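You operate a simulated robot arm through the tools that you are given. There is no shell and no other tool.

The job below is to be done with a simulated robot arm. You get a single attempt, and the scene is never put back.

## Task
Move each clip one peg higher and free the star knob.
Fine: purple to the top peg, green to the third, blue to the second; the winder stays locked out.

Only the result counts: the job must be done as asked and must still hold three seconds after the hand-in. Knocking over, shifting, dropping, spilling or breaking anything else fails it.

## Robot
A 7-joint arm with a two-finger parallel gripper, fixed in place. Base frame: the origin is at the foot of the arm, x ahead of it, y to its left, z up; the work surface is at about z = 800. Readings come in mm, degrees, newtons and seconds.
Its first joint turns from -149.0 to 149.0 degrees. Payload 3.43 kg.
The tool frame sits at the grasp point between the pads (the TCP): z along the fingers, y along the line on which they close. The tips reach 30 mm beyond it. Largest opening 94 mm; finger width 28, thickness 10; the body of the gripper, 50 by 96 mm, starts 55 mm behind the TCP.
Orientation is that of the tool frame in the base frame, as a unit quaternion [x, y, z, w]. With the fingers straight down and closing along the base's y, the tool's x points along the base's -x, its y along +y and its z along -z.

## Interface
- The arm moves only by the tool nudge_tool. Its argument "commands" is a list of rows, each a list of 7 numbers: the shift along the tool's x, y, z in mm, then the turn, a rotation vector about the tool's x, y, z in degrees, then the finger opening in mm, from 0 to 94. In form: [[x, y, z, rx, ry, rz, fingers], ...]. A call has 1 to 20 rows; each row is the pose to reach, as a shift and turn from the pose commanded when the call began, along the tool's axes at that moment. Rows are played at 5 a second. More than 50 mm and 8.6 degrees between two rows, or a gripper value outside its range, and nothing of the call is played. Where a pose cannot be reached the arm comes as near as it can. A force on the tool above 40 N (or 10 N above the force at the start of the call, whichever is more), or a blocked arm, ends the call early, and 0.2 s more pass. Each finger travels about 45 mm/s and halts on what it meets, pressing with about 21 N; the grip force reading is that of the motor and also rises with nothing between the fingers. The clock runs only during rows and for 0.2 s after the last one: add rows that repeat a pose to give the fingers time. The reply holds the time, the measured pose of the TCP, the force on the tool along the base axes, the opening and the grip force, in the units named above and with some noise, with the torque about the TCP (base axes, N m) and any sound that the robot's microphone picked up.
- Cameras (640 x 400 px; columns grow to the right, rows downward): "scene" is fixed at [48.4, 499, 1678.1]; the picture's right is [-0.97, -0.26, 0.00], its down [-0.10, 0.36, -0.93] and it looks along [0.24, -0.90, -0.37] (base axes); focal length 312 px, centre (320, 200). "wrist" rides on the gripper at [76, 14, -102] in the tool frame; the picture's right is [-0.18, 0.98, 0.00], its down [-0.75, -0.14, -0.64] and it looks along [-0.63, -0.12, 0.77] (tool axes); focal length 243 px, centre (320, 200). There is no depth. A picture from a camera that has moved, and an enlarged one, comes with that camera's place and axes in the base frame and with its lens.
- get_image(camera): a new picture of that camera. The clock stands still meanwhile.
- enlarge(camera, box): a new picture of the part [left, top, right, bottom] of that camera's present view, enlarged. The clock stands still meanwhile.
- hand_in(): hands the job in; it is judged then, once.

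Nothing tells you positions but the pictures and the camera data. Unless the task says otherwise, let go and move clear before handing in.

The tools are called after "Emit:" as a command line: name --pt "numbers of a row" for each row, then --argument value for the rest, lists and objects as JSON in quotes. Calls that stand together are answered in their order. nudge_tool: Moves the arm, as the interface text tells. Its arguments: {"type":"object","properties":{"commands":{"type":"array","items":{"type":"array","items":{"type":"number"}}}},"required":["commands"]} The other tools are called the same way: get_image (camera) takes a picture; enlarge (camera, box) takes an enlarged picture of a part of a camera's view; hand_in () hands the job in.

At the start:

```text
time: 0.0
eef_pos: [581.2, -799.0, 1164.0]
tcp_rot: [0.0, 1.0, 0.0, 0.0]
ft_force: [0.1, 0.8, -0.4]
torque: [-0.03, -0.03, 0.05]
gripper_width: 93.8
gripper_force: 0.0
```

scene: 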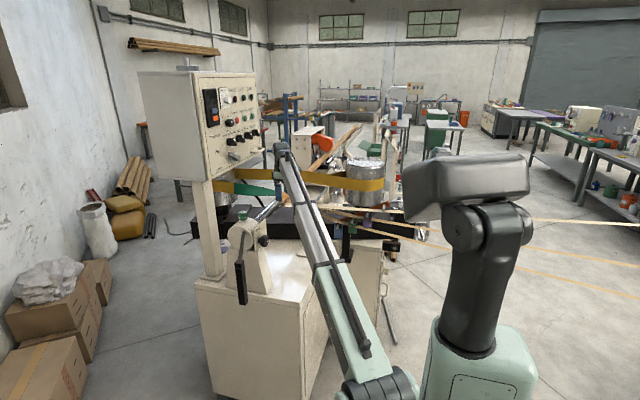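
wrist: 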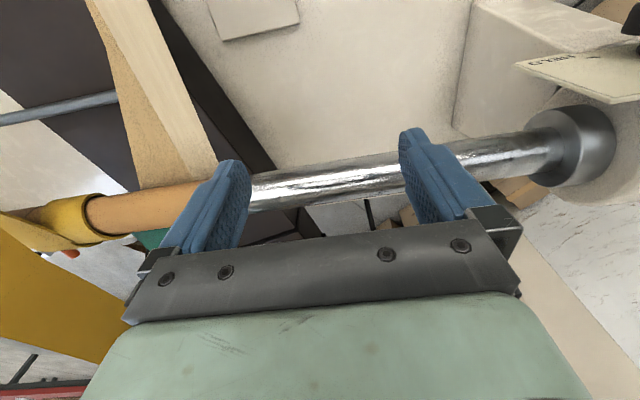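

I see a workshop with a winding machine: a cream control panel with knobs, a spindle near the gripper, and coloured bands (purple/green/blue clips not yet identified). I'll look closer before moving anything.

Emit:
enlarge --camera "scene" --box '[130, 60, 290, 160]'

Emit:
enlarge --camera "scene" --box '[190, 150, 350, 250]'

Emit:
enlarge --camera "scene" --box '[300, 150, 460, 250]'

Emit:
enlarge --camera "scene" --box '[190, 230, 430, 380]'

Emit:
enlarge --camera "wrist" --box '[400, 0, 640, 150]'

```text
4.00 times, centred on (210, 110) of scene
camera zoom: at [48.4, 499.0, 1678.1], right [-0.97, -0.26, 0.0], down [-0.1, 0.36, -0.93], along [0.24, -0.9, -0.37], focal length 1250 px, centre (760, 560)
```

zoom: 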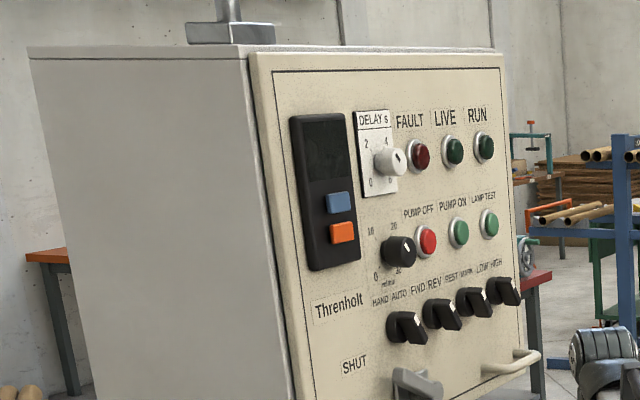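

```text
4.00 times, centred on (270, 200) of scene
camera zoom: at [48.4, 499.0, 1678.1], right [-0.97, -0.26, 0.0], down [-0.1, 0.36, -0.93], along [0.24, -0.9, -0.37], focal length 1250 px, centre (520, 200)
```

zoom: 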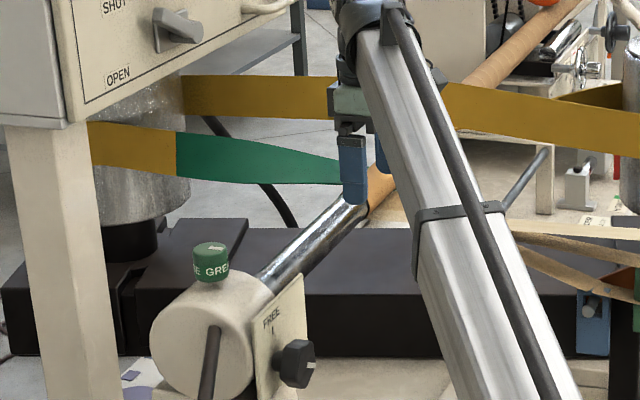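

```text
4.00 times, centred on (380, 200) of scene
camera zoom: at [48.4, 499.0, 1678.1], right [-0.97, -0.26, 0.0], down [-0.1, 0.36, -0.93], along [0.24, -0.9, -0.37], focal length 1250 px, centre (80, 200)
```

zoom: 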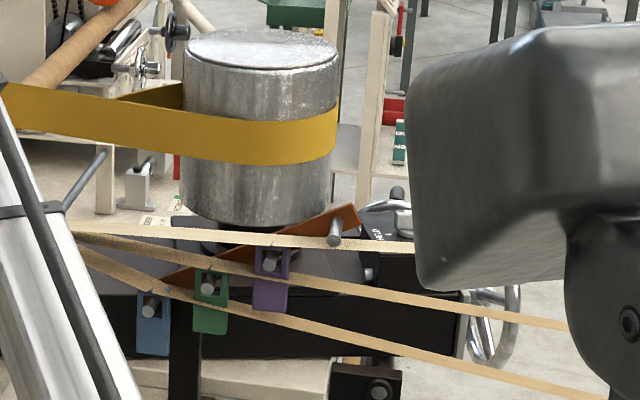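

```text
2.67 times, centred on (310, 305) of scene
camera zoom: at [48.4, 499.0, 1678.1], right [-0.97, -0.26, 0.0], down [-0.1, 0.36, -0.93], along [0.24, -0.9, -0.37], focal length 833 px, centre (347, -80)
```

zoom: 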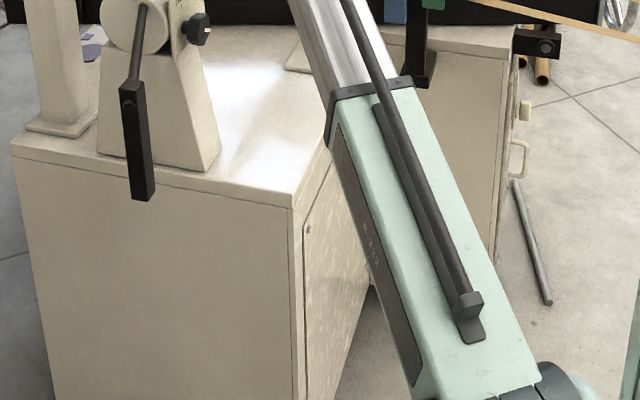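

```text
2.67 times, centred on (520, 75) of wrist
camera zoom: at [504.8, -783.9, 1268.0], right [0.18, 0.98, 0.0], down [0.75, -0.14, 0.64], along [0.63, -0.12, -0.77], focal length 647 px, centre (-213, 533)
```

zoom: 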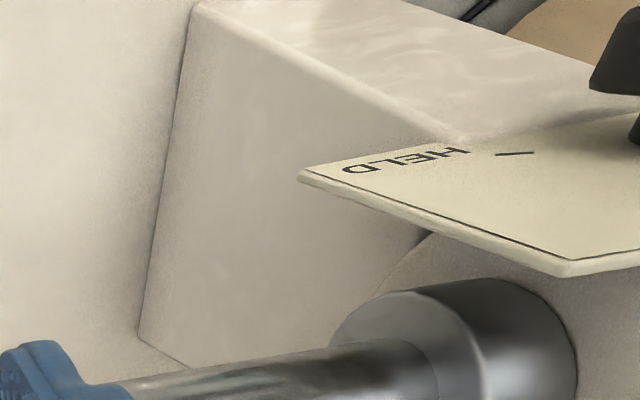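

The slanted brown bar carries four pegs, with blue, green and purple clips on the lower three and the top peg empty. I also see labels "FREE"/"HELD" on a plate by the crank and another "HELD" label near the handwheel, so I'm zooming in on both.

Emit:
enlarge --camera "scene" --box '[325, 195, 389, 235]'

Emit:
enlarge --camera "scene" --box '[370, 190, 434, 230]'

Emit:
enlarge --camera "scene" --box '[225, 205, 289, 245]'

Emit:
enlarge --camera "scene" --box '[320, 220, 400, 270]'

Emit:
enlarge --camera "scene" --box '[400, 190, 640, 340]'

Emit:
enlarge --camera "scene" --box '[210, 130, 274, 170]'

```text
10.00 times, centred on (357, 215) of scene
camera zoom: at [48.4, 499.0, 1678.1], right [-0.97, -0.26, 0.0], down [-0.1, 0.36, -0.93], along [0.24, -0.9, -0.37], focal length 3125 px, centre (-50, 50)
```

zoom: 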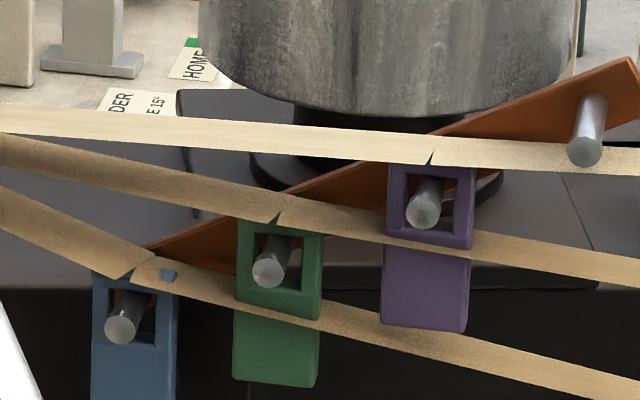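

```text
10.00 times, centred on (402, 210) of scene
camera zoom: at [48.4, 499.0, 1678.1], right [-0.97, -0.26, 0.0], down [-0.1, 0.36, -0.93], along [0.24, -0.9, -0.37], focal length 3125 px, centre (-500, 100)
```

zoom: 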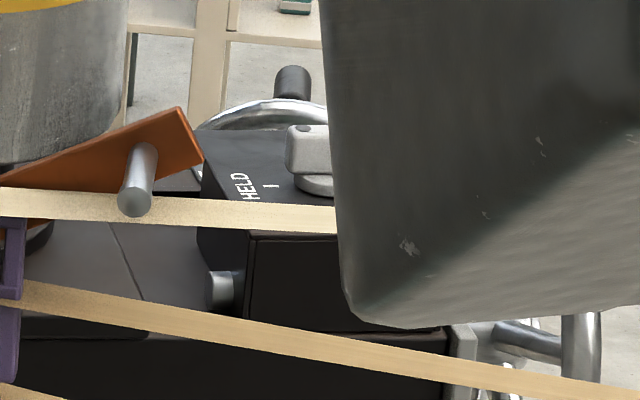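

```text
10.00 times, centred on (257, 225) of scene
camera zoom: at [48.4, 499.0, 1678.1], right [-0.97, -0.26, 0.0], down [-0.1, 0.36, -0.93], along [0.24, -0.9, -0.37], focal length 3125 px, centre (950, -50)
```

zoom: 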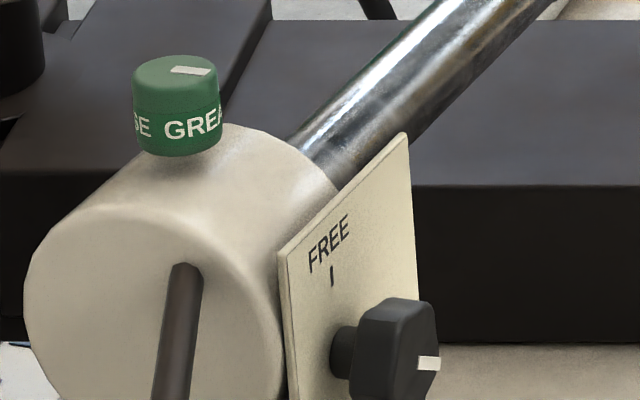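

```text
8.00 times, centred on (360, 245) of scene
camera zoom: at [48.4, 499.0, 1678.1], right [-0.97, -0.26, 0.0], down [-0.1, 0.36, -0.93], along [0.24, -0.9, -0.37], focal length 2500 px, centre (0, -160)
```

zoom: 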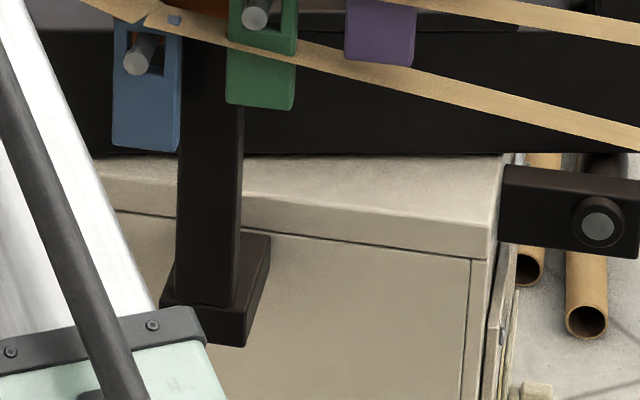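

```text
2.67 times, centred on (520, 265) of scene
camera zoom: at [48.4, 499.0, 1678.1], right [-0.97, -0.26, 0.0], down [-0.1, 0.36, -0.93], along [0.24, -0.9, -0.37], focal length 833 px, centre (-213, 27)
```

zoom: 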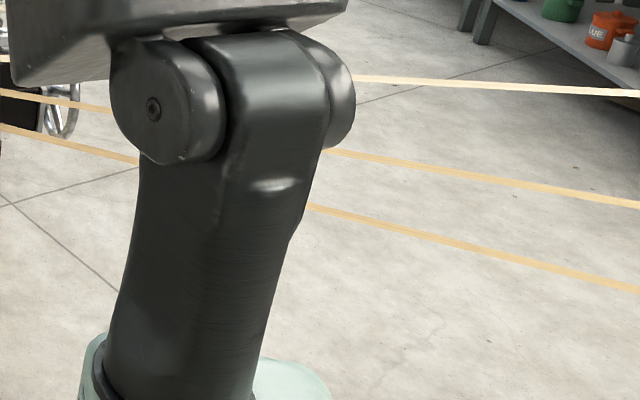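

```text
10.00 times, centred on (242, 150) of scene
camera zoom: at [48.4, 499.0, 1678.1], right [-0.97, -0.26, 0.0], down [-0.1, 0.36, -0.93], along [0.24, -0.9, -0.37], focal length 3125 px, centre (1100, 700)
```

zoom: 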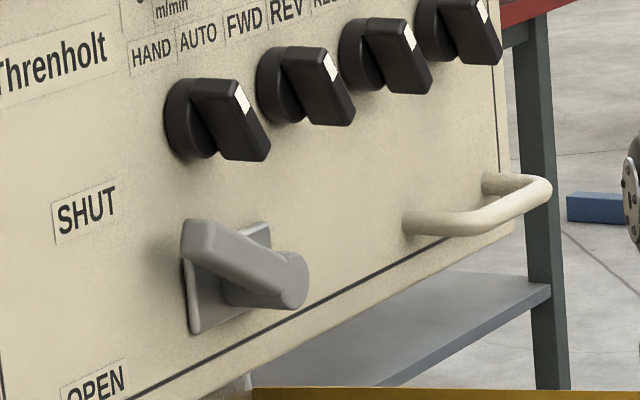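

The clips hang on slanted pegs with tan strips running close to them, and there's a knob on a FREE/HELD plate as well as another HELD control on the black base. I need higher zoom to see how the strips and clips relate, and which knob is the "star knob".

Emit:
enlarge --camera "scene" --box '[330, 213, 362, 233]'

Emit:
enlarge --camera "scene" --box '[358, 205, 390, 225]'

Emit:
enlarge --camera "scene" --box '[380, 195, 412, 215]'

Emit:
enlarge --camera "scene" --box '[245, 225, 277, 245]'

Emit:
enlarge --camera "scene" --box '[210, 215, 306, 275]'

Emit:
enlarge --camera "wrist" --box '[480, 0, 640, 100]'

Emit:
enlarge --camera "scene" --box '[285, 120, 445, 220]'

```text
16.00 times, centred on (346, 223) of scene
camera zoom: at [48.4, 499.0, 1678.1], right [-0.97, -0.26, 0.0], down [-0.1, 0.36, -0.93], along [0.24, -0.9, -0.37], focal length 5000 px, centre (-96, -168)
```

zoom: 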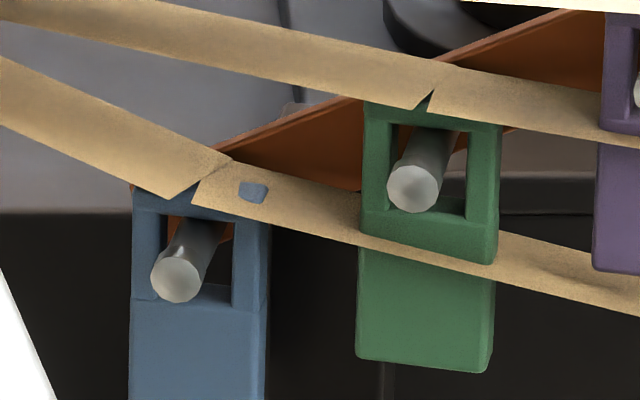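

```text
16.00 times, centred on (374, 215) of scene
camera zoom: at [48.4, 499.0, 1678.1], right [-0.97, -0.26, 0.0], down [-0.1, 0.36, -0.93], along [0.24, -0.9, -0.37], focal length 5000 px, centre (-544, -40)
```

zoom: 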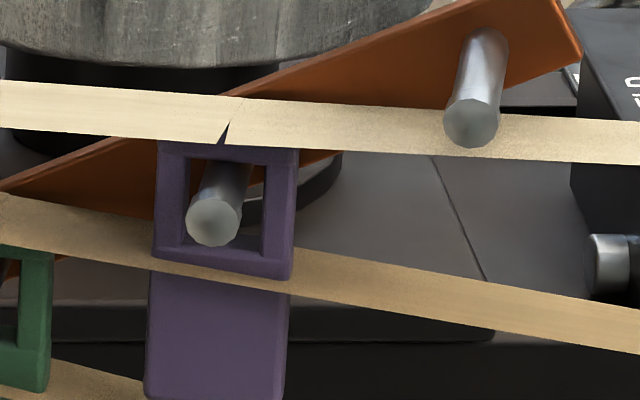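

```text
16.00 times, centred on (396, 205) of scene
camera zoom: at [48.4, 499.0, 1678.1], right [-0.97, -0.26, 0.0], down [-0.1, 0.36, -0.93], along [0.24, -0.9, -0.37], focal length 5000 px, centre (-896, 120)
```

zoom: 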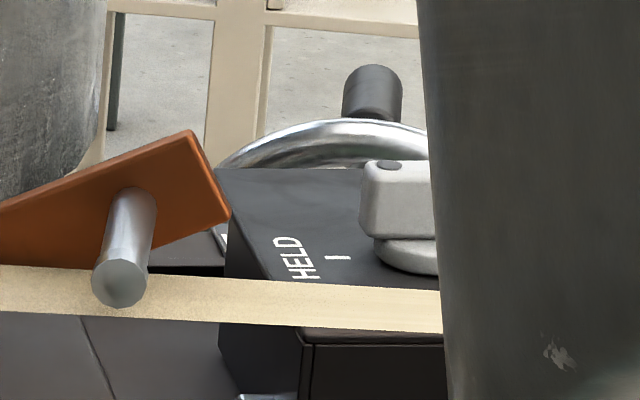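

```text
16.00 times, centred on (261, 235) of scene
camera zoom: at [48.4, 499.0, 1678.1], right [-0.97, -0.26, 0.0], down [-0.1, 0.36, -0.93], along [0.24, -0.9, -0.37], focal length 5000 px, centre (1264, -360)
```

zoom: 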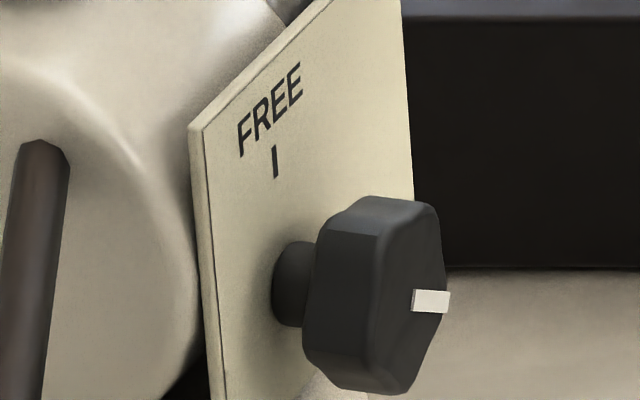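

```text
6.67 times, centred on (258, 245) of scene
camera zoom: at [48.4, 499.0, 1678.1], right [-0.97, -0.26, 0.0], down [-0.1, 0.36, -0.93], along [0.24, -0.9, -0.37], focal length 2083 px, centre (733, -100)
```

zoom: 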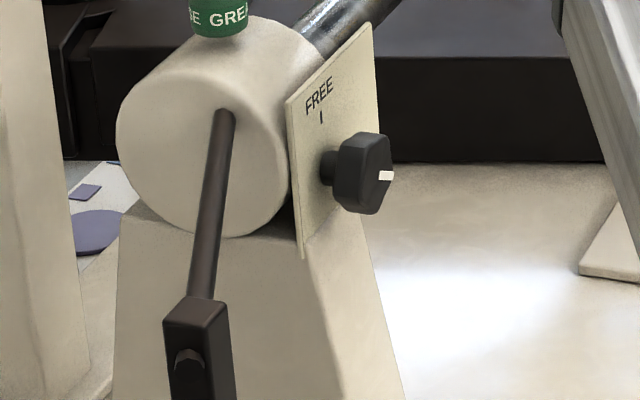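

```text
4.00 times, centred on (560, 50) of wrist
camera zoom: at [504.8, -783.9, 1268.0], right [0.18, 0.98, 0.0], down [0.75, -0.14, 0.64], along [0.63, -0.12, -0.77], focal length 970 px, centre (-640, 800)
```

zoom: 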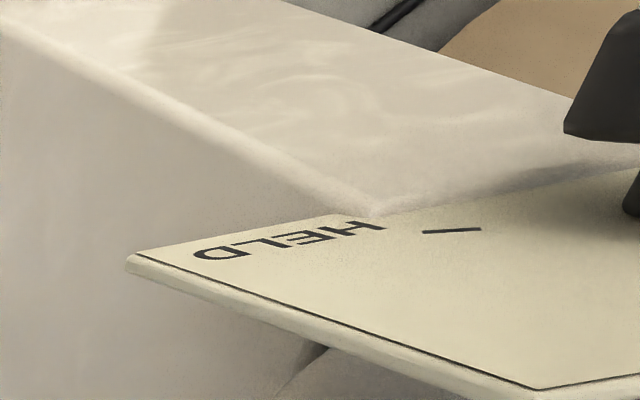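

```text
4.00 times, centred on (365, 170) of scene
camera zoom: at [48.4, 499.0, 1678.1], right [-0.97, -0.26, 0.0], down [-0.1, 0.36, -0.93], along [0.24, -0.9, -0.37], focal length 1250 px, centre (140, 320)
```

zoom: 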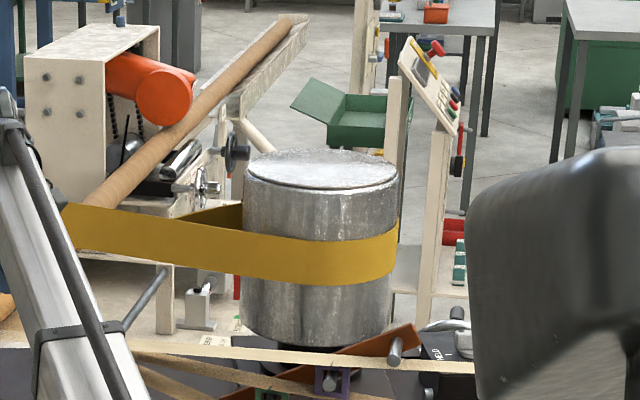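

The knob with six lobes on the FREE/HELD plate looks like the star knob, now apparently on HELD. The peg rack sits around x≈100–230, y somewhere near −700, so I'll lift the tool, draw it back toward the base and get a view from there.

Emit:
nudge_tool --pt "0 0 -45 0 0 0 94" --pt "0 0 -90 0 0 0 94" --pt "0 0 -135 0 0 0 94" --pt "0 0 -166 0 0 0 94" --pt "35 25 -166 0 0 0 94" --pt "70 50 -166 0 0 0 94" --pt "105 75 -166 0 0 0 94" --pt "140 100 -166 0 0 0 94" --pt "175 125 -166 0 0 0 94" --pt "210 150 -166 0 0 0 94" --pt "245 175 -166 0 0 0 94" --pt "280 200 -166 0 0 0 94"

Emit:
get_image --camera "scene"

Emit:
get_image --camera "wrist"

```text
time: 2.6
eef_pos: [324.5, -658.9, 1239.6]
tcp_rot: [0.001, 0.998, -0.059, 0.024]
ft_force: [-1.1, 0.3, 0.3]
torque: [0.0, 0.02, 0.0]
gripper_width: 94.2
gripper_force: 0.2
out of reach, approached as far as the arm can: row 3, 4, 5, 6, 7, 8, 9, 10, 11, 12
```

```text
taken
```

scene: 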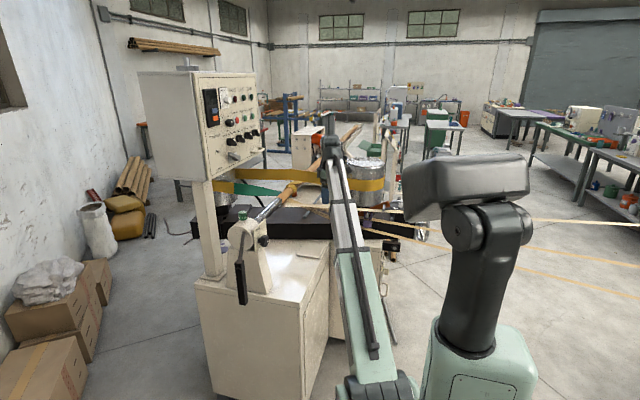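

```text
taken
camera wrist: at [243.4, -630.9, 1336.3], right [0.19, 0.98, -0.11], down [0.72, -0.06, 0.69], along [0.67, -0.21, -0.72], focal length 243 px, centre (320, 200)
```

wrist: 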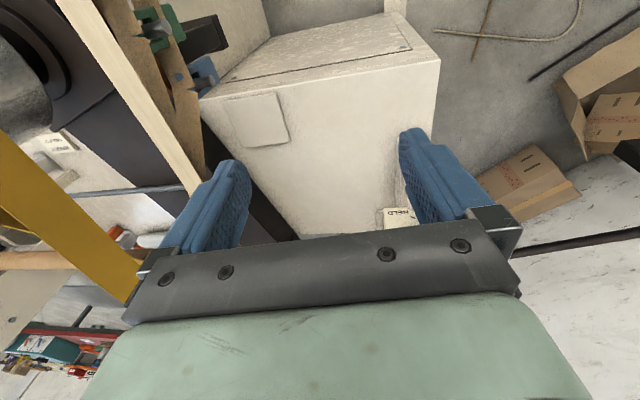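

The tool can't point down higher than about z=1240, but the wrist camera now catches the green and blue clips at its upper left. Combining the two views puts the rack's pegs near y≈−870, z≈965–1085; I'll zoom in there.

Emit:
enlarge --camera "wrist" --box '[60, 0, 260, 125]'

Emit:
enlarge --camera "scene" --box '[225, 170, 385, 270]'

Emit:
enlarge --camera "wrist" --box '[340, 150, 500, 250]'

```text
3.20 times, centred on (160, 62) of wrist
camera zoom: at [243.4, -630.9, 1336.3], right [0.19, 0.98, -0.11], down [0.72, -0.06, 0.69], along [0.67, -0.21, -0.72], focal length 776 px, centre (832, 640)
```

zoom: 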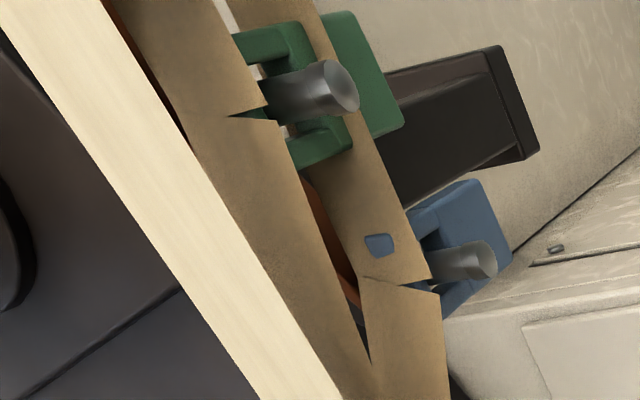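

```text
4.00 times, centred on (305, 220) of scene
camera zoom: at [48.4, 499.0, 1678.1], right [-0.97, -0.26, 0.0], down [-0.1, 0.36, -0.93], along [0.24, -0.9, -0.37], focal length 1250 px, centre (380, 120)
```

zoom: 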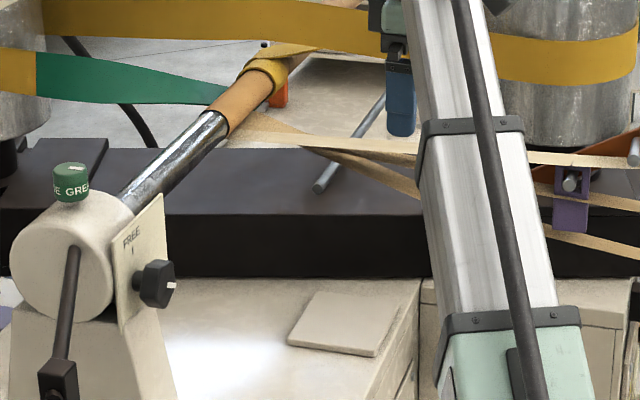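

```text
4.00 times, centred on (420, 200) of wrist
camera zoom: at [243.4, -630.9, 1336.3], right [0.19, 0.98, -0.11], down [0.72, -0.06, 0.69], along [0.67, -0.21, -0.72], focal length 970 px, centre (-80, 200)
```

zoom: 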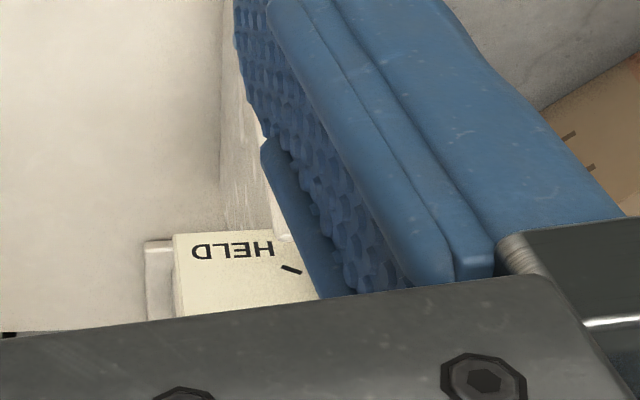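

The clips are framed plates hanging on pegs that point back toward the scene camera, so I'll work with the tool horizontal, fingers pointing to −y and camera on top. I'm turning the tool 120° into that pose well short of the rack.

Emit:
nudge_tool --pt "9 0 12 4.62 4.62 -4.62 94" --pt "18 0 24 9.24 9.24 -9.24 94" --pt "27 0 36 13.86 13.86 -13.86 94" --pt "36 0 48 18.48 18.48 -18.48 94" --pt "45 0 60 23.09 23.09 -23.09 94" --pt "54 0 72 27.71 27.71 -27.71 94" --pt "63 0 84 32.33 32.33 -32.33 94" --pt "72 0 96 36.95 36.95 -36.95 94" --pt "81 0 108 41.57 41.57 -41.57 94" --pt "90 0 120 46.19 46.19 -46.19 94" --pt "99 0 132 50.81 50.81 -50.81 94" --pt "108 0 144 55.43 55.43 -55.43 94" --pt "117 0 156 60.04 60.04 -60.04 94" --pt "126 0 168 64.66 64.66 -64.66 94" --pt "131 0 180 69.28 69.28 -69.28 94" --pt "131 0 180 69.28 69.28 -69.28 94"

Emit:
get_image --camera "scene"

Emit:
get_image --camera "wrist"

```text
time: 6.0
eef_pos: [203.9, -681.7, 1054.3]
tcp_rot: [0.458, -0.481, 0.541, 0.516]
ft_force: [-0.1, 0.6, -0.8]
torque: [-0.02, -0.01, 0.03]
gripper_width: 93.9
gripper_force: 0.2
```

```text
taken
```

scene: 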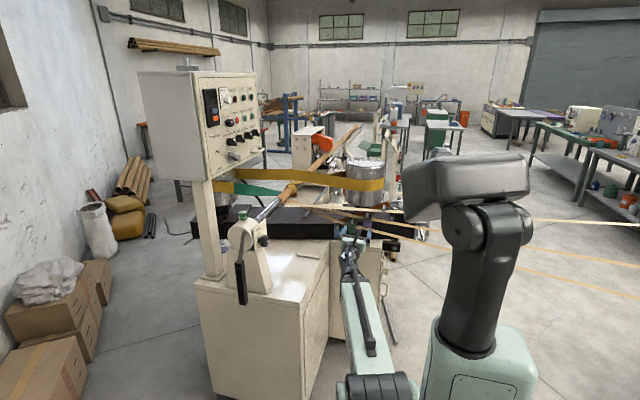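

```text
taken
camera wrist: at [186.9, -569.7, 1117.6], right [-0.97, -0.02, -0.23], down [0.18, 0.55, -0.82], along [0.15, -0.84, -0.53], focal length 243 px, centre (320, 200)
```

wrist: 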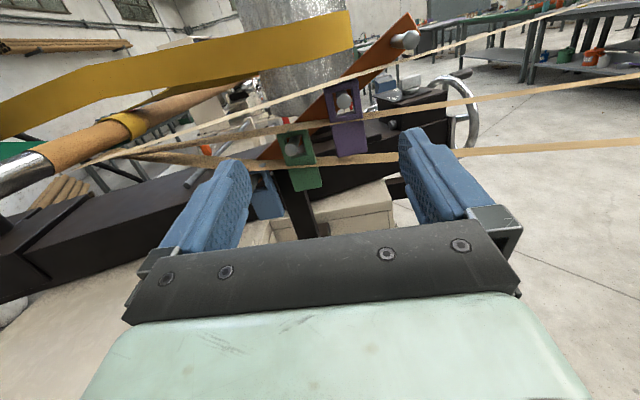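

The tool now points toward −y with a small upward tilt, and the wrist camera sees the rack with all pegs. I'll zoom in to measure it.

Emit:
enlarge --camera "wrist" --box '[230, 80, 390, 180]'

Emit:
enlarge --camera "wrist" --box '[310, 0, 470, 100]'

Emit:
enlarge --camera "wrist" --box '[240, 140, 400, 240]'

Emit:
enlarge --camera "scene" --box '[320, 190, 416, 250]'

```text
4.00 times, centred on (310, 130) of wrist
camera zoom: at [186.9, -569.7, 1117.6], right [-0.97, -0.02, -0.23], down [0.18, 0.55, -0.82], along [0.15, -0.84, -0.53], focal length 970 px, centre (360, 480)
```

zoom: 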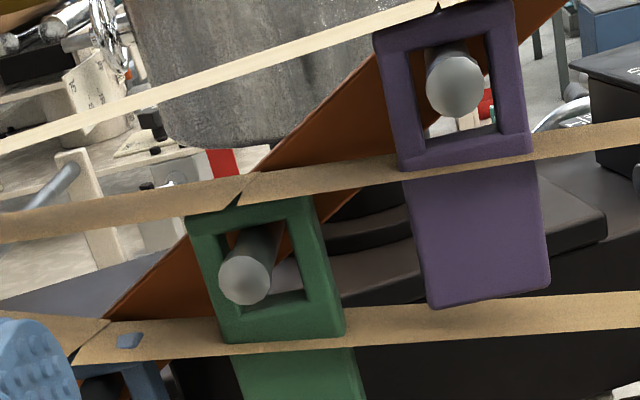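

```text
4.00 times, centred on (390, 50) of wrist
camera zoom: at [186.9, -569.7, 1117.6], right [-0.97, -0.02, -0.23], down [0.18, 0.55, -0.82], along [0.15, -0.84, -0.53], focal length 970 px, centre (40, 800)
```

zoom: 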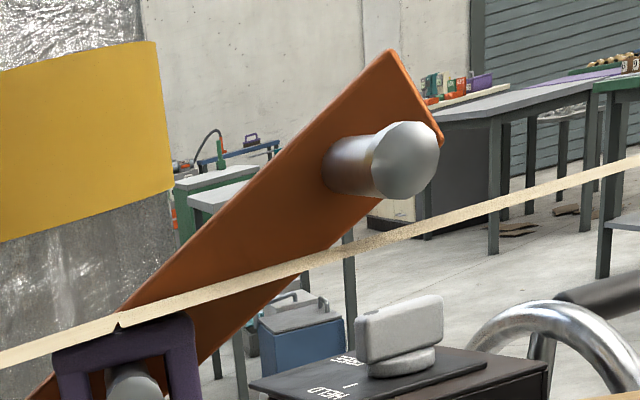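

```text
4.00 times, centred on (320, 190) of wrist
camera zoom: at [186.9, -569.7, 1117.6], right [-0.97, -0.02, -0.23], down [0.18, 0.55, -0.82], along [0.15, -0.84, -0.53], focal length 970 px, centre (320, 240)
```

zoom: 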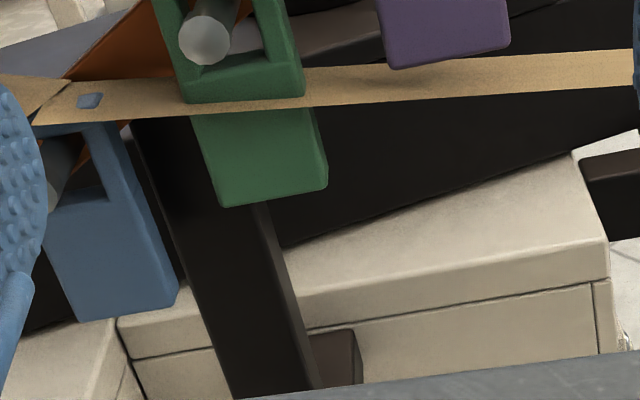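

```text
6.67 times, centred on (368, 220) of scene
camera zoom: at [48.4, 499.0, 1678.1], right [-0.97, -0.26, 0.0], down [-0.1, 0.36, -0.93], along [0.24, -0.9, -0.37], focal length 2083 px, centre (0, 67)
```

zoom: 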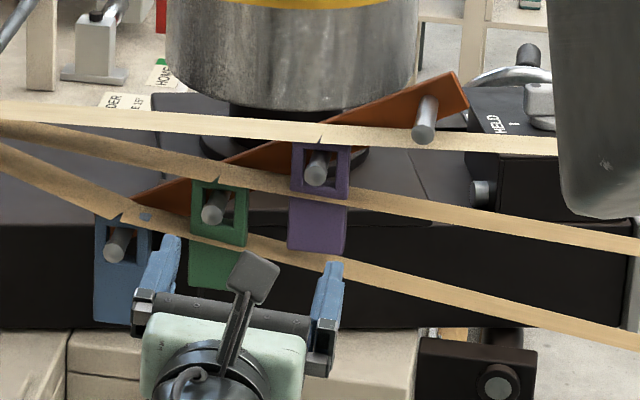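

Triangulating both cameras gives peg tips at about: blue (324,−857,981), green (254,−857,1019), purple (182,−862,1058), top (107,−857,1100), with pegs running along y. Next I'll level the tool and come to a standoff in front of the purple clip's lower panel.

Emit:
nudge_tool --pt "-22 8.4 37 -0.04 -2.25 -0.92 94" --pt "-44 16.8 74 -0.07 -4.5 -1.83 94" --pt "-66.4 25.2 95 -0.11 -6.76 -2.75 75" --pt "-66.4 25.2 110 -0.11 -6.76 -2.75 62" --pt "-66.4 25.2 110 -0.11 -6.76 -2.75 62"

Emit:
get_image --camera "scene"

Emit:
get_image --camera "wrist"

```text
time: 7.2
eef_pos: [181.3, -798.7, 999.8]
tcp_rot: [-0.499, 0.501, -0.5, -0.5]
ft_force: [-0.9, 0.0, 0.8]
torque: [-0.02, 0.0, 0.02]
gripper_width: 62.0
gripper_force: 0.0
```

```text
taken
```

scene: 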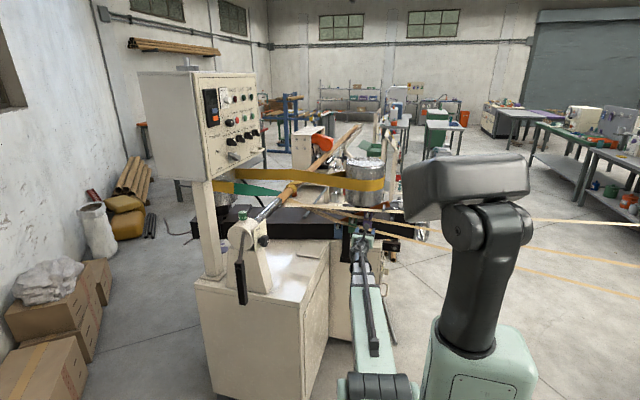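

```text
taken
camera wrist: at [167.3, -695.6, 1076.5], right [-0.98, 0.0, -0.18], down [0.14, 0.64, -0.75], along [0.12, -0.77, -0.63], focal length 243 px, centre (320, 200)
```

wrist: 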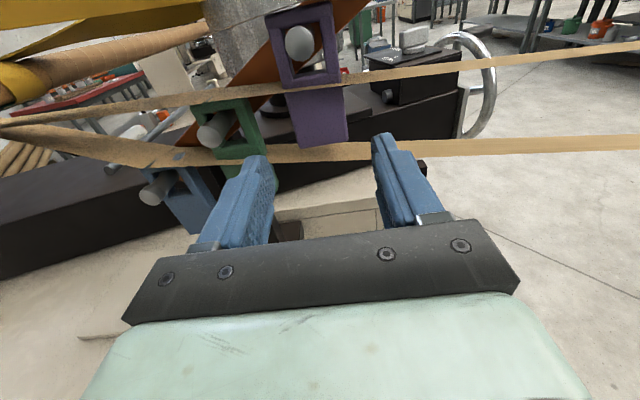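

Emit:
enlarge --camera "wrist" --box '[240, 0, 400, 100]'

Emit:
enlarge --camera "wrist" --box '[240, 70, 400, 170]'

Emit:
enlarge --camera "wrist" --box '[120, 80, 280, 180]'

Emit:
enlarge --camera "scene" --box '[325, 195, 405, 245]'

```text
4.00 times, centred on (320, 50) of wrist
camera zoom: at [167.3, -695.6, 1076.5], right [-0.98, 0.0, -0.18], down [0.14, 0.64, -0.75], along [0.12, -0.77, -0.63], focal length 970 px, centre (320, 800)
```

zoom: 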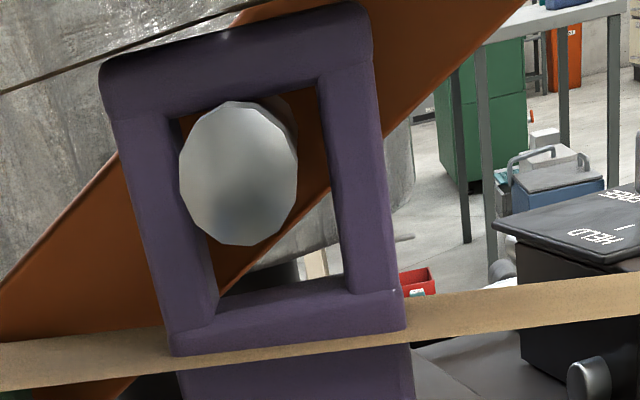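

```text
4.00 times, centred on (320, 120) of wrist
camera zoom: at [167.3, -695.6, 1076.5], right [-0.98, 0.0, -0.18], down [0.14, 0.64, -0.75], along [0.12, -0.77, -0.63], focal length 970 px, centre (320, 520)
```

zoom: 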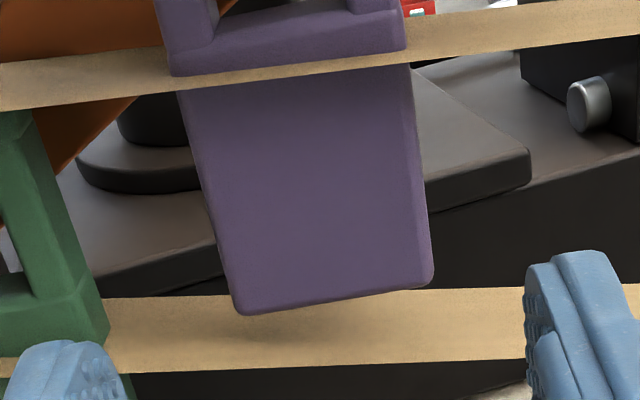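

```text
4.00 times, centred on (200, 130) of wrist
camera zoom: at [167.3, -695.6, 1076.5], right [-0.98, 0.0, -0.18], down [0.14, 0.64, -0.75], along [0.12, -0.77, -0.63], focal length 970 px, centre (800, 480)
```

zoom: 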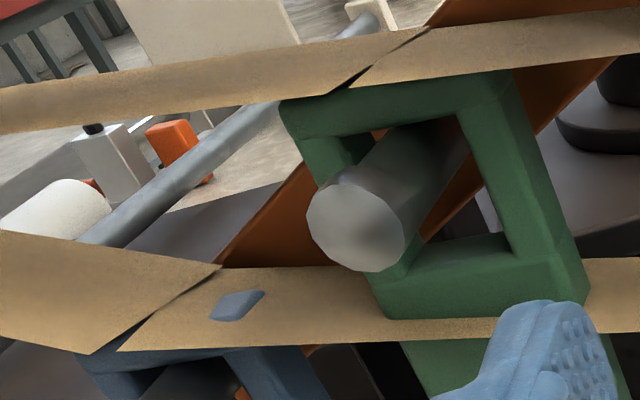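

```text
8.00 times, centred on (365, 220) of scene
camera zoom: at [48.4, 499.0, 1678.1], right [-0.97, -0.26, 0.0], down [-0.1, 0.36, -0.93], along [0.24, -0.9, -0.37], focal length 2500 px, centre (-40, 40)
```

zoom: 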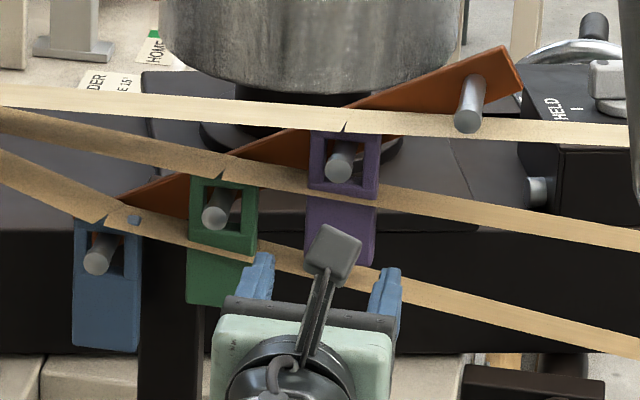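

The purple clip's lower panel spans about x 162–201, z 988–1031, with its front near y=−871; its window is about 24×29 mm on a 17 mm peg. I'll close in with a 56 mm opening and grip the panel by its sides, below the middle strip.

Emit:
nudge_tool --pt "3 0 20 0 0 0 56" --pt "3 0 40 0 0 0 56" --pt "3 0 60 0 0 0 56" --pt "3 0 76 0 0 0 56" --pt "3 0 76 0 0 0 56"

Emit:
get_image --camera "wrist"

Emit:
enlarge --camera "scene" --box '[325, 195, 405, 245]'

```text
time: 8.4
eef_pos: [182.8, -873.4, 1003.6]
tcp_rot: [-0.499, 0.501, -0.5, -0.5]
ft_force: [0.6, 0.0, 0.6]
torque: [0.0, -0.01, 0.0]
gripper_width: 56.1
gripper_force: 0.0
```

```text
taken
camera wrist: at [167.8, -770.7, 1080.8], right [-0.98, 0.0, -0.19], down [0.14, 0.64, -0.75], along [0.12, -0.77, -0.63], focal length 243 px, centre (320, 200)
```

wrist: 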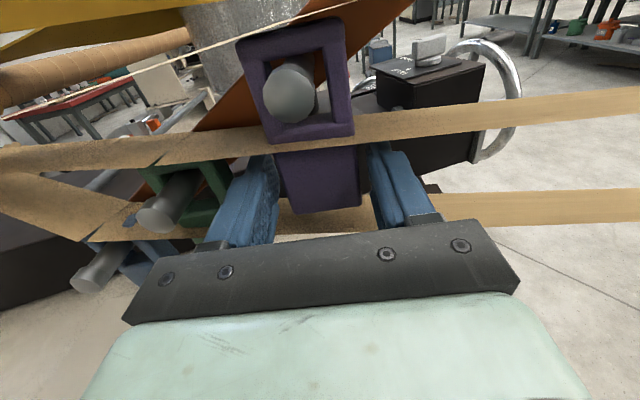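

```text
8.00 times, centred on (365, 220) of scene
camera zoom: at [48.4, 499.0, 1678.1], right [-0.97, -0.26, 0.0], down [-0.1, 0.36, -0.93], along [0.24, -0.9, -0.37], focal length 2500 px, centre (-40, 40)
```

zoom: 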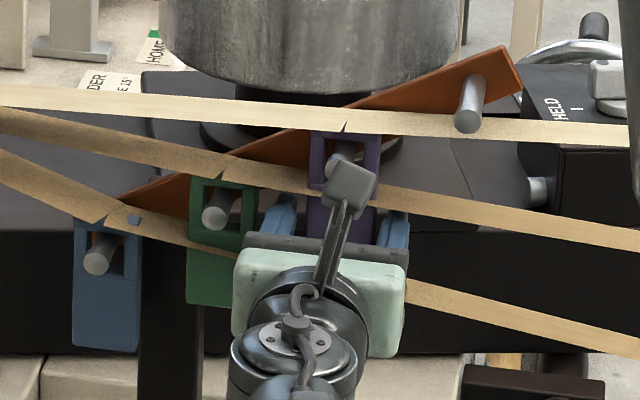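

The fingers sit on both sides of the purple panel without contact. I'm checking closely before closing.

Emit:
enlarge --camera "wrist" --box '[220, 120, 420, 245]'

Emit:
enlarge --camera "wrist" --box '[220, 0, 380, 100]'

```text
3.20 times, centred on (320, 182) of wrist
camera zoom: at [167.8, -770.7, 1080.8], right [-0.98, 0.0, -0.19], down [0.14, 0.64, -0.75], along [0.12, -0.77, -0.63], focal length 776 px, centre (320, 256)
```

zoom: 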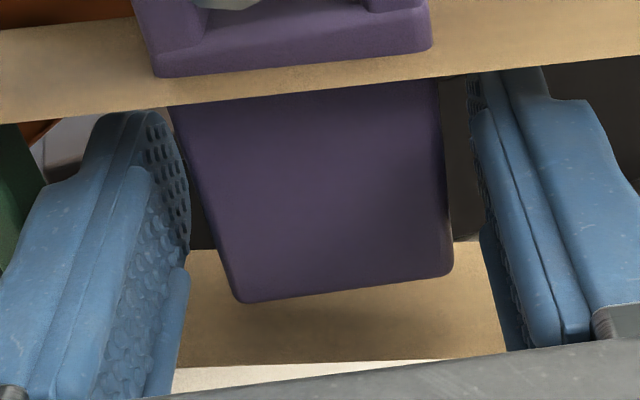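

```text
4.00 times, centred on (300, 50) of wrist
camera zoom: at [167.8, -770.7, 1080.8], right [-0.98, 0.0, -0.19], down [0.14, 0.64, -0.75], along [0.12, -0.77, -0.63], focal length 970 px, centre (400, 800)
```

zoom: 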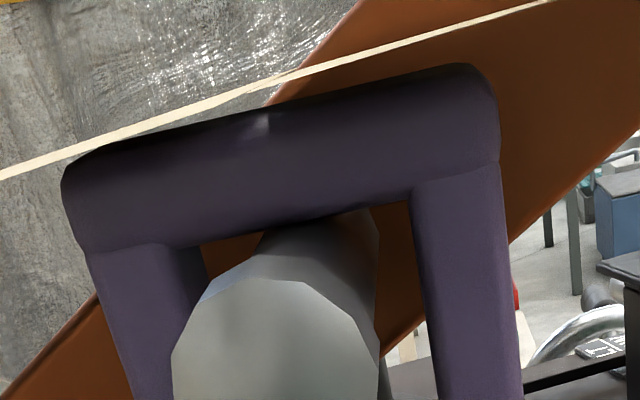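

The pads straddle the purple panel with even clearance and lie below the middle strip. I'm closing the fingers on it.

Emit:
nudge_tool --pt "0 0 0 0 0 0 45" --pt "0 0 0 0 0 0 36" --pt "0 0 0 0 0 0 36" --pt "0 0 0 0 0 0 36"

Emit:
enlarge --camera "wrist" --box '[200, 0, 440, 150]'

```text
time: 9.4
eef_pos: [180.8, -875.0, 1004.5]
tcp_rot: [-0.499, 0.501, -0.499, -0.501]
ft_force: [0.3, 0.8, 0.4]
torque: [-0.02, -0.04, -0.01]
gripper_width: 42.7
gripper_force: 21.2
```

```text
2.67 times, centred on (320, 75) of wrist
camera zoom: at [167.9, -770.6, 1080.8], right [-0.98, 0.0, -0.19], down [0.14, 0.64, -0.75], along [0.12, -0.77, -0.63], focal length 647 px, centre (320, 533)
```

zoom: 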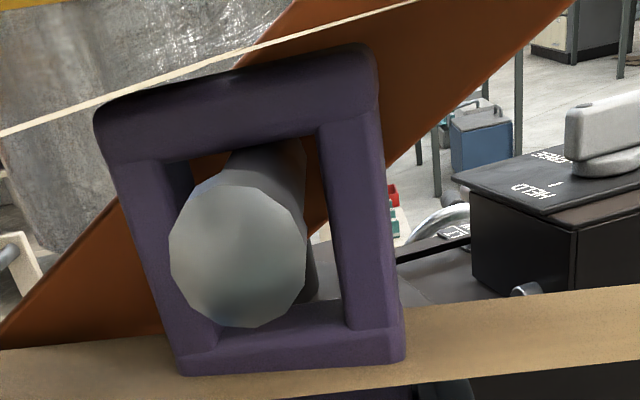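

The clip is held at 42.7 mm with firm grip. I'll lift it 5 mm off its peg and look at forces before sliding it outward.

Emit:
nudge_tool --pt "2.5 0 0 0 0 0 36" --pt "5 0 0 0 0 0 36" --pt "5 0 0 0 0 0 36"

Emit:
enlarge --camera "wrist" --box '[200, 0, 440, 150]'

Emit:
enlarge --camera "scene" --box '[325, 195, 405, 245]'

```text
time: 10.2
eef_pos: [180.9, -875.4, 1009.7]
tcp_rot: [-0.499, 0.501, -0.499, -0.501]
ft_force: [0.6, 0.3, -0.5]
torque: [-0.01, -0.03, 0.03]
gripper_width: 41.2
gripper_force: 21.0
```

```text
2.67 times, centred on (320, 75) of wrist
camera zoom: at [167.9, -770.4, 1086.0], right [-0.98, 0.0, -0.18], down [0.14, 0.64, -0.75], along [0.12, -0.77, -0.63], focal length 647 px, centre (320, 533)
```

zoom: 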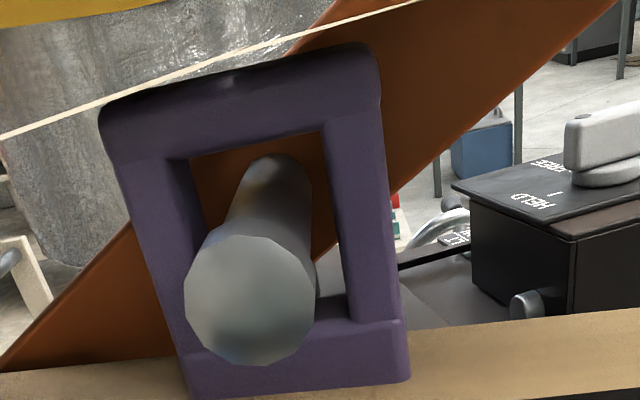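

```text
8.00 times, centred on (365, 220) of scene
camera zoom: at [48.4, 499.0, 1678.1], right [-0.97, -0.26, 0.0], down [-0.1, 0.36, -0.93], along [0.24, -0.9, -0.37], focal length 2500 px, centre (-40, 40)
```

zoom: 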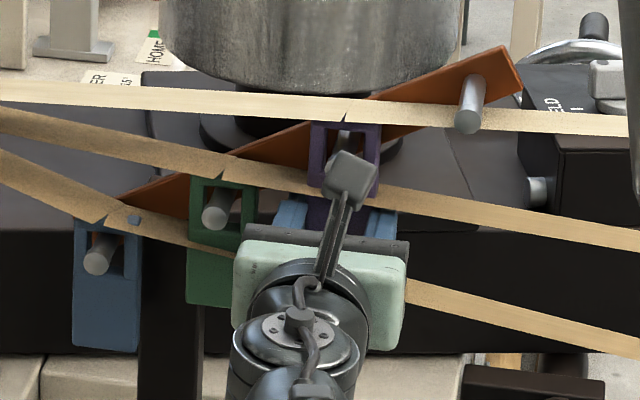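

Lifting worked and the top strip simply follows its clip, with no force felt. Now I'll slide the purple clip straight out along the peg.

Emit:
nudge_tool --pt "0 0 -10 0 0 0 36" --pt "0 0 -20 0 0 0 36" --pt "0 0 -30 0 0 0 36" --pt "0 0 -40 0 0 0 36" --pt "0 0 -50 0 0 0 36" --pt "0 0 -60 0 0 0 36" --pt "0 0 -60 0 0 0 36"

Emit:
get_image --camera "wrist"

Emit:
enlarge --camera "scene" --box '[325, 195, 405, 245]'

```text
time: 11.8
eef_pos: [180.6, -814.2, 1009.6]
tcp_rot: [-0.499, 0.501, -0.5, -0.5]
ft_force: [-0.5, -0.6, -0.7]
torque: [0.0, -0.01, 0.01]
gripper_width: 41.2
gripper_force: 21.0
```

```text
taken
camera wrist: at [167.7, -710.3, 1086.0], right [-0.98, 0.0, -0.19], down [0.14, 0.64, -0.75], along [0.12, -0.77, -0.63], focal length 243 px, centre (320, 200)
```

wrist: 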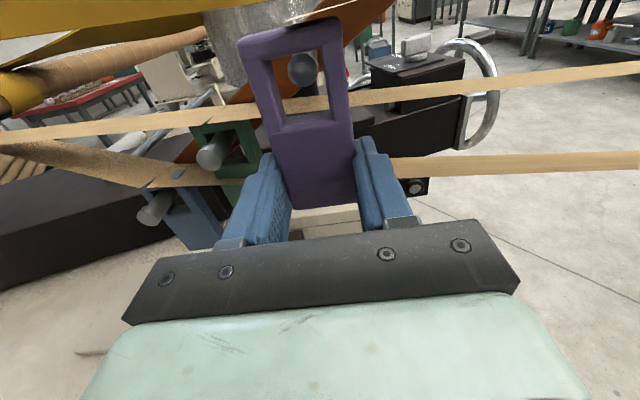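

```text
8.00 times, centred on (365, 220) of scene
camera zoom: at [48.4, 499.0, 1678.1], right [-0.97, -0.26, 0.0], down [-0.1, 0.36, -0.93], along [0.24, -0.9, -0.37], focal length 2500 px, centre (-40, 40)
```

zoom: 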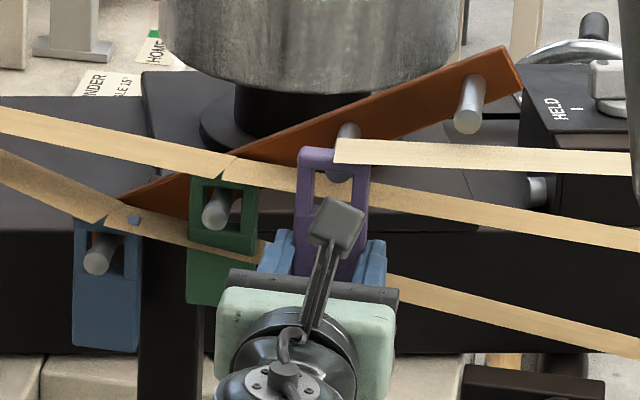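

The purple clip is free of its peg with its strip end following. I'll carry it over in front of the top peg, about 30 mm clear of the tip, and check alignment through its window.

Emit:
nudge_tool --pt "14 18 0 0 0 0 36" --pt "28 36 0 0 0 0 36" --pt "41.4 54 0 0 0 0 36" --pt "41.4 72 0 0 0 0 36" --pt "41.4 72 0 0 0 0 36"

Emit:
get_image --camera "wrist"

Emit:
enlarge --camera "wrist" --box '[200, 0, 440, 150]'

Emit:
enlarge --camera "scene" --box '[340, 185, 420, 235]'

```text
time: 13.0
eef_pos: [109.5, -813.5, 1050.5]
tcp_rot: [-0.499, 0.501, -0.501, -0.5]
ft_force: [-0.7, 1.2, 0.2]
torque: [0.01, -0.01, -0.04]
gripper_width: 41.1
gripper_force: 20.8
```

```text
taken
camera wrist: at [95.8, -709.5, 1127.2], right [-0.98, 0.0, -0.19], down [0.14, 0.64, -0.75], along [0.12, -0.77, -0.63], focal length 243 px, centre (320, 200)
```

wrist: 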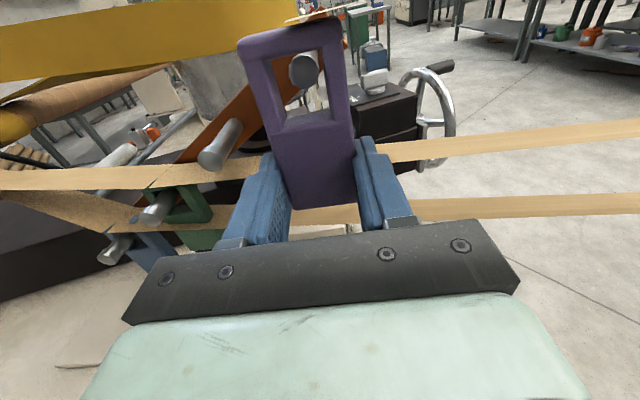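

```text
2.67 times, centred on (320, 75) of wrist
camera zoom: at [95.8, -709.5, 1127.2], right [-0.98, 0.0, -0.19], down [0.14, 0.64, -0.75], along [0.12, -0.77, -0.63], focal length 647 px, centre (320, 533)
```

zoom: 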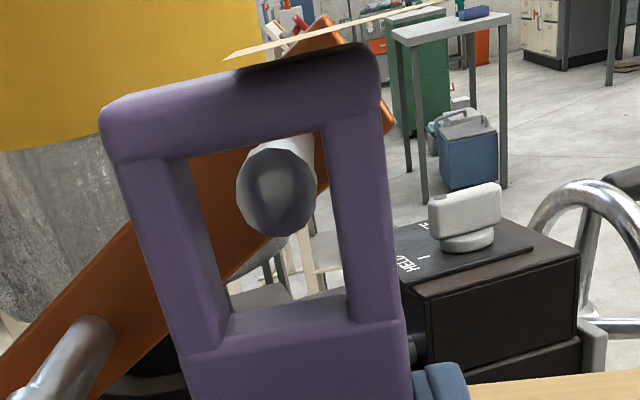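

```text
8.00 times, centred on (380, 210) of scene
camera zoom: at [48.4, 499.0, 1678.1], right [-0.97, -0.26, 0.0], down [-0.1, 0.36, -0.93], along [0.24, -0.9, -0.37], focal length 2500 px, centre (-160, 120)
```

zoom: 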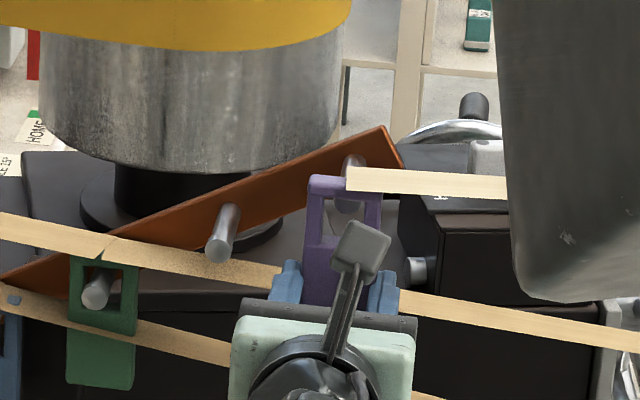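

Through the window I see the top peg nearly centred: window centre at x≈109.5, z≈1099, and the peg at x≈111, z≈1097. I'll shift 1.5 mm and slide the clip on slowly.

Emit:
nudge_tool --pt "0 -1.5 0 0 0 0 36" --pt "0 -1.5 10 0 0 0 36" --pt "0 -1.5 20 0 0 0 36" --pt "0 -1.5 30 0 0 0 36" --pt "0 -1.5 38 0 0 0 36" --pt "0 -1.5 38 0 0 0 36"

Emit:
enlarge --camera "wrist" --box '[200, 0, 440, 150]'

Emit:
enlarge --camera "scene" --box '[340, 185, 420, 235]'

```text
time: 14.4
eef_pos: [111.0, -853.4, 1050.3]
tcp_rot: [-0.499, 0.501, -0.5, -0.5]
ft_force: [-0.1, 0.8, -0.5]
torque: [0.01, -0.02, 0.01]
gripper_width: 40.9
gripper_force: 21.1
```

```text
2.67 times, centred on (320, 75) of wrist
camera zoom: at [97.3, -748.1, 1127.0], right [-0.98, 0.0, -0.18], down [0.14, 0.64, -0.75], along [0.12, -0.77, -0.63], focal length 647 px, centre (320, 533)
```

zoom: 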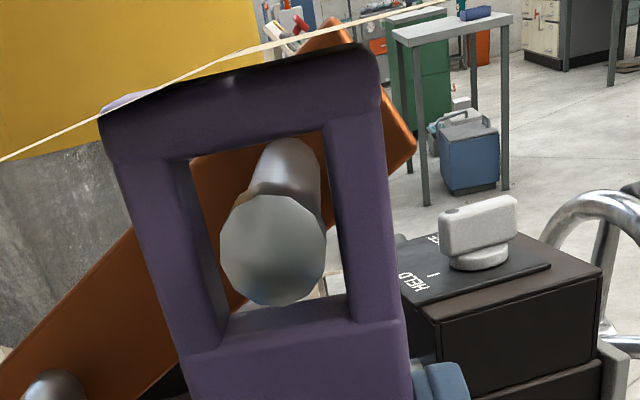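

```text
8.00 times, centred on (380, 210) of scene
camera zoom: at [48.4, 499.0, 1678.1], right [-0.97, -0.26, 0.0], down [-0.1, 0.36, -0.93], along [0.24, -0.9, -0.37], focal length 2500 px, centre (-160, 120)
```

zoom: 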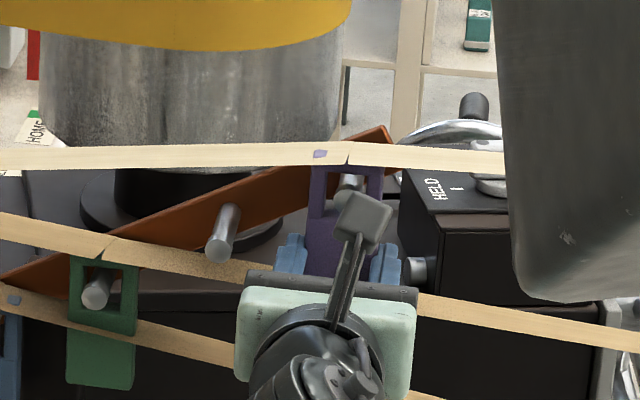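

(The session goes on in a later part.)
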